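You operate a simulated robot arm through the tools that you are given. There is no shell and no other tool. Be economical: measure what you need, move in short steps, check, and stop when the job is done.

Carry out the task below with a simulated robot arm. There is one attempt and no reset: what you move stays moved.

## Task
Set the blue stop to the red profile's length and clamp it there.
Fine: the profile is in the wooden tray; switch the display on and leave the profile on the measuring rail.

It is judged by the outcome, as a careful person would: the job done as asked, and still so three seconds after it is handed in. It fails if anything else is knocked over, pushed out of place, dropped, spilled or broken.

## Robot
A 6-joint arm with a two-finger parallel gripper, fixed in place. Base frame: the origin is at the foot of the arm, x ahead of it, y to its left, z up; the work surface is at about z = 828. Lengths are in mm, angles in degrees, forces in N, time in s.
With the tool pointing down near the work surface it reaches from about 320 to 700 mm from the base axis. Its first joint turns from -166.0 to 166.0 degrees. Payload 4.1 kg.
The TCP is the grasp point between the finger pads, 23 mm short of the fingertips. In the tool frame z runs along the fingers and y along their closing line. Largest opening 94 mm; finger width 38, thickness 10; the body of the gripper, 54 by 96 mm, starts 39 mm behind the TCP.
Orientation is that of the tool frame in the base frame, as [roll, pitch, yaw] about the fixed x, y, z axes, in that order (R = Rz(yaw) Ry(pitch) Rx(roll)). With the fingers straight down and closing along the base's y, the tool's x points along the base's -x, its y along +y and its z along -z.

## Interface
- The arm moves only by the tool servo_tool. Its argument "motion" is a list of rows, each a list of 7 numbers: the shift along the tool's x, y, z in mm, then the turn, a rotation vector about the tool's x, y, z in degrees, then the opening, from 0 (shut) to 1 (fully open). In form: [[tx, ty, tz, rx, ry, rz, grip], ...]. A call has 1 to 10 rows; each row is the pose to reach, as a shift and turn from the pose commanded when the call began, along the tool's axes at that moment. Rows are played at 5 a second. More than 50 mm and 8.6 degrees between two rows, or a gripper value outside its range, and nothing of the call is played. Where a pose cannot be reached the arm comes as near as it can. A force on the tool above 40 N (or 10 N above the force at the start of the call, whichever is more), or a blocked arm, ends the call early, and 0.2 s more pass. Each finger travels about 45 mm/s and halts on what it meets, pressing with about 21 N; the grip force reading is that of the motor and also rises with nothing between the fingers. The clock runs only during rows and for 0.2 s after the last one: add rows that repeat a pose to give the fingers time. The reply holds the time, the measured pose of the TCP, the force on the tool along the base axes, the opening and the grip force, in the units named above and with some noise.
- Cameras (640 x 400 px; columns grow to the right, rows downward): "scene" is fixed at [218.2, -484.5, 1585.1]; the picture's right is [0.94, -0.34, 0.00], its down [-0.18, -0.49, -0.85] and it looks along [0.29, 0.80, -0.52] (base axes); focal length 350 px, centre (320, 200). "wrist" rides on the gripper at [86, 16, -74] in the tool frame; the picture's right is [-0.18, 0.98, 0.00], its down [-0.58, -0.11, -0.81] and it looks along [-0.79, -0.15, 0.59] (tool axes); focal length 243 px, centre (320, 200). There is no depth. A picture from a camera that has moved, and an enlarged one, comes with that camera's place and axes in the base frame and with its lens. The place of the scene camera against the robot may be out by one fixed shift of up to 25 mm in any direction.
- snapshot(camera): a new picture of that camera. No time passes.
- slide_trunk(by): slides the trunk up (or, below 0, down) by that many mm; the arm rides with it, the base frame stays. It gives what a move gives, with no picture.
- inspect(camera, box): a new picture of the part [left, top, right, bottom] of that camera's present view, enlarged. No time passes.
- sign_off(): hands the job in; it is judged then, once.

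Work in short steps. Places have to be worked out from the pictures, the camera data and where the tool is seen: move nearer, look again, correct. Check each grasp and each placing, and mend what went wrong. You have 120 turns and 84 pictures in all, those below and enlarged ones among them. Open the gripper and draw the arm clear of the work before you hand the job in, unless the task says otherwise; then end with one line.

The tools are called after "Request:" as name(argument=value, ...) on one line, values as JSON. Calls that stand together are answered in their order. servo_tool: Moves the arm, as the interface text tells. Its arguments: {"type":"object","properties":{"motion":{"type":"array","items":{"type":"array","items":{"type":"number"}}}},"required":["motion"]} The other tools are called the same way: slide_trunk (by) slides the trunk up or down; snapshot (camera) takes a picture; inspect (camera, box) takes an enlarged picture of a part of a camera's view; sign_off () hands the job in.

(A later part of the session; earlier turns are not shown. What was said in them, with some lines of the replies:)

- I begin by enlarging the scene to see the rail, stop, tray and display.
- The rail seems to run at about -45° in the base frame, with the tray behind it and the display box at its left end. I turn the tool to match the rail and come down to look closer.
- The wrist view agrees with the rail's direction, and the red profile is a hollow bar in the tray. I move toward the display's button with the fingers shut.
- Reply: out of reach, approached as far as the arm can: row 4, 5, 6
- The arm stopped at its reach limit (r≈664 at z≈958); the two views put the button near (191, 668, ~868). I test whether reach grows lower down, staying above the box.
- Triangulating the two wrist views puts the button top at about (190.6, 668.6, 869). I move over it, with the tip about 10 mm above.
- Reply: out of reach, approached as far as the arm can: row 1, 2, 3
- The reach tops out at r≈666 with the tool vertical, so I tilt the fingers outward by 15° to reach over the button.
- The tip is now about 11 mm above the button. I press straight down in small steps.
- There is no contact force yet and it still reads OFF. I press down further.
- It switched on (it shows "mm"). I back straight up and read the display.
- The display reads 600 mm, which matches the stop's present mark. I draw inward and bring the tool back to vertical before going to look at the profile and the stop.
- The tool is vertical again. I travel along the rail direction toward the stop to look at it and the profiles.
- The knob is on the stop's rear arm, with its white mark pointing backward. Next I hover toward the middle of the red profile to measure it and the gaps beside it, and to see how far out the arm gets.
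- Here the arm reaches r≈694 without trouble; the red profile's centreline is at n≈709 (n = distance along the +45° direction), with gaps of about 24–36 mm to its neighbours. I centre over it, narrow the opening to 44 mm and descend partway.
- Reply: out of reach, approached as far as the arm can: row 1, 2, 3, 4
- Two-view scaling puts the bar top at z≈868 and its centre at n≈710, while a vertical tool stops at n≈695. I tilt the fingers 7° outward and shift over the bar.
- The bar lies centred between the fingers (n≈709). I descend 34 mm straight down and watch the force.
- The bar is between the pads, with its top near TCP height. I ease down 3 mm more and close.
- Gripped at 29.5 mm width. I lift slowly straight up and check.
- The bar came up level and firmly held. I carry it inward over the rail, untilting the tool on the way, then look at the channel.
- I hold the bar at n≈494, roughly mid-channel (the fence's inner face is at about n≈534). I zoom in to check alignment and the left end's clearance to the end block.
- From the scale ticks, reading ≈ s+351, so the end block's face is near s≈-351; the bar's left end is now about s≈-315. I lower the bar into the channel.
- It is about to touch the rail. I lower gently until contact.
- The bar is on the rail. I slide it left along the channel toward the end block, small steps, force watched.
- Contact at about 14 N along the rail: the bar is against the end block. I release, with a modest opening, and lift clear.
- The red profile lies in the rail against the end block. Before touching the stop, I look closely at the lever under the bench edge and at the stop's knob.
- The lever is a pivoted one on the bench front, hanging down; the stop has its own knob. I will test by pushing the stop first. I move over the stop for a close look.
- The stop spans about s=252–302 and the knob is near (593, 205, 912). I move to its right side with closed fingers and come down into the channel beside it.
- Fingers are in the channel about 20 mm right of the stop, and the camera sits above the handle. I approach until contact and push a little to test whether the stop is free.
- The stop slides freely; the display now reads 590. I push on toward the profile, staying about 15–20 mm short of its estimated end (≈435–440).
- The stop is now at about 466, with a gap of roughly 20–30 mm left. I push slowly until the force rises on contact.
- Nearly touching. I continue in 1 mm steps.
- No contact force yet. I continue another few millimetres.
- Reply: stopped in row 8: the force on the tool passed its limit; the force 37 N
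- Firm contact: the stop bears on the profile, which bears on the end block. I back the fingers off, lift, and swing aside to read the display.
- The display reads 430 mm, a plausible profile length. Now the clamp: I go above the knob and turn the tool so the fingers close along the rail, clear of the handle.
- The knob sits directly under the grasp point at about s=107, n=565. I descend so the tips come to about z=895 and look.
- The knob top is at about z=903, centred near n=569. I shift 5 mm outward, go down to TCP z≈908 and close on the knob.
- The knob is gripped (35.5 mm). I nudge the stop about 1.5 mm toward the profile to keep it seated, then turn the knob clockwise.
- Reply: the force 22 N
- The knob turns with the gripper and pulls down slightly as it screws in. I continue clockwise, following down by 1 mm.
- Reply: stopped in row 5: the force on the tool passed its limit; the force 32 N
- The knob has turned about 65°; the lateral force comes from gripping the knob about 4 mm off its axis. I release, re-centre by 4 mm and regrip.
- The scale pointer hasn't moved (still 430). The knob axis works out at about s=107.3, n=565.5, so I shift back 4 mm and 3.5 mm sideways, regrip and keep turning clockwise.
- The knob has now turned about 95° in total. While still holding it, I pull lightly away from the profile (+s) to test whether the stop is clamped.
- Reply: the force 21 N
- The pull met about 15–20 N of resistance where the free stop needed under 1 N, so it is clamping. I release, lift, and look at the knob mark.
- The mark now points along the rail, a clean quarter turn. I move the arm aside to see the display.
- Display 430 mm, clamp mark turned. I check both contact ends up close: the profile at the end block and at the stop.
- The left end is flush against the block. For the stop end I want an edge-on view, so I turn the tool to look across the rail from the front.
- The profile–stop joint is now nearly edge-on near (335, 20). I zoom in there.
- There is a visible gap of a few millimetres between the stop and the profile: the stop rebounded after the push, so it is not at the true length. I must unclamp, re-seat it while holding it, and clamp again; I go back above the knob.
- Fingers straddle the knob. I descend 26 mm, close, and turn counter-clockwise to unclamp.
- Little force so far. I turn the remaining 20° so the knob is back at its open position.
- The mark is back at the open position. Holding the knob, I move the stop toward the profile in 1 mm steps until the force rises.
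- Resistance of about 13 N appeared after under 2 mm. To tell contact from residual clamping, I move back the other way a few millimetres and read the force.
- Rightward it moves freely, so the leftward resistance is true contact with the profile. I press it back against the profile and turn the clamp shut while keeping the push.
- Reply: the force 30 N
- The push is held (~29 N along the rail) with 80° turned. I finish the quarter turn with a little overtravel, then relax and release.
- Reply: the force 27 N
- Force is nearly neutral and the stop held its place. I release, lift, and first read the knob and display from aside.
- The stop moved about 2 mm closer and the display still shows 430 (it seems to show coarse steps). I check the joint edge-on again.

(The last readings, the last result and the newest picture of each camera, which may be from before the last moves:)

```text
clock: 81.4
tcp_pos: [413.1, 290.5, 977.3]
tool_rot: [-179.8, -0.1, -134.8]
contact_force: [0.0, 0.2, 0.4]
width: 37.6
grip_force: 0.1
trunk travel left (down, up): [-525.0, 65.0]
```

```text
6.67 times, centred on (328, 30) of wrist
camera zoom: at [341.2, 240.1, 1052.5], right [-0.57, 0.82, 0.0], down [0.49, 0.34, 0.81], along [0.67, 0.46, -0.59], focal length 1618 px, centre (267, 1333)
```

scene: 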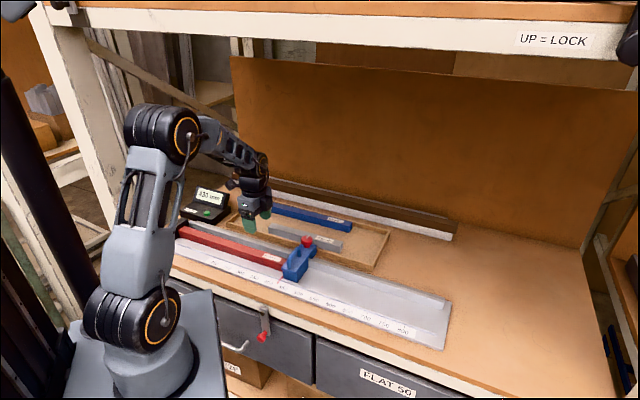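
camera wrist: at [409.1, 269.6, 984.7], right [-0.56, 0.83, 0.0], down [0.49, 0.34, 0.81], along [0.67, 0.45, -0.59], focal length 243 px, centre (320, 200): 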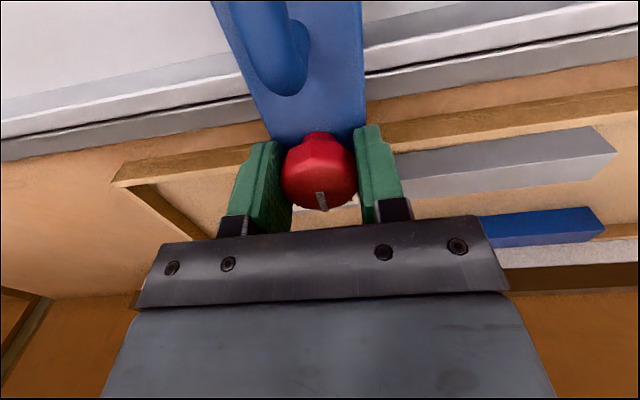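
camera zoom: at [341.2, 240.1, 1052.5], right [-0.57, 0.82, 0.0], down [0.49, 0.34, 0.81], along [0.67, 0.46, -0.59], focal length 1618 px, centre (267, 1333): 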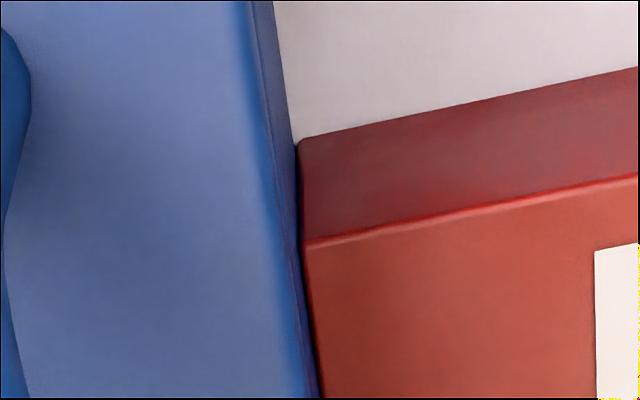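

The stop now sits tight against the profile with no gap. I withdraw the arm upward with the gripper open and make a final check.

Request:
servo_tool(motion=[[10, 0, -40, 0, 0, 0, 0.7], [20, 20, -80, 0, 0, 0, 1], [30, 55, -110, 0, 0, 0, 1], [40, 95, -130, 0, 0, 0, 1], [50, 135, -150, 0, 0, 0, 1], [50, 135, -150, 0, 0, 0, 1]])

Request:
snapshot(camera="scene")

Request:
inspect(camera="scene", box=[160, 180, 352, 300])

```text
clock: 82.8
tcp_pos: [280.3, 350.3, 1124.4]
tool_rot: [-179.7, -0.1, -134.9]
contact_force: [0.2, -0.6, -0.2]
width: 93.8
grip_force: 0.0
trunk travel left (down, up): [-525.0, 65.0]
```

```text
8 pictures are left
```

scene: 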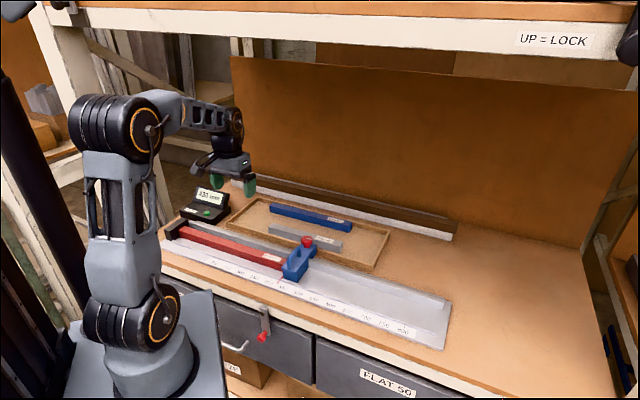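

```text
3.33 times, centred on (256, 240) of scene
camera zoom: at [218.2, -484.5, 1585.1], right [0.94, -0.34, 0.0], down [-0.18, -0.49, -0.85], along [0.29, 0.8, -0.52], focal length 1167 px, centre (533, 67)
```

zoom: 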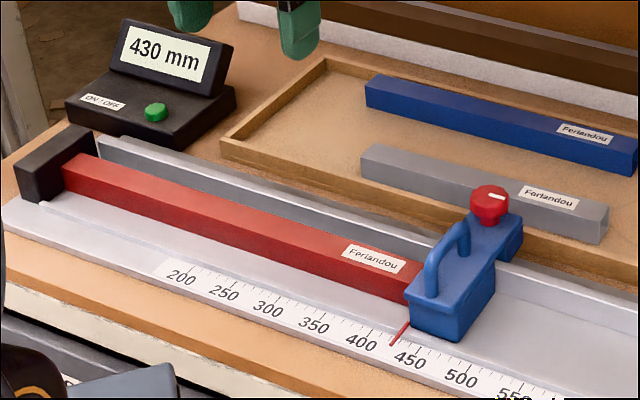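

Everything is in place: display on at 430 mm, profile on the rail between end block and stop, knob turned to clamp, other bars undisturbed. I hand it in.

Request:
sign_off()

```text
The job is handed in.
```

The blue stop is set against the red profile and clamped with its knob. The display is on and reads 430 mm, though it may be rounding. The profile is still on the measuring rail, and the arm is clear with the gripper open.
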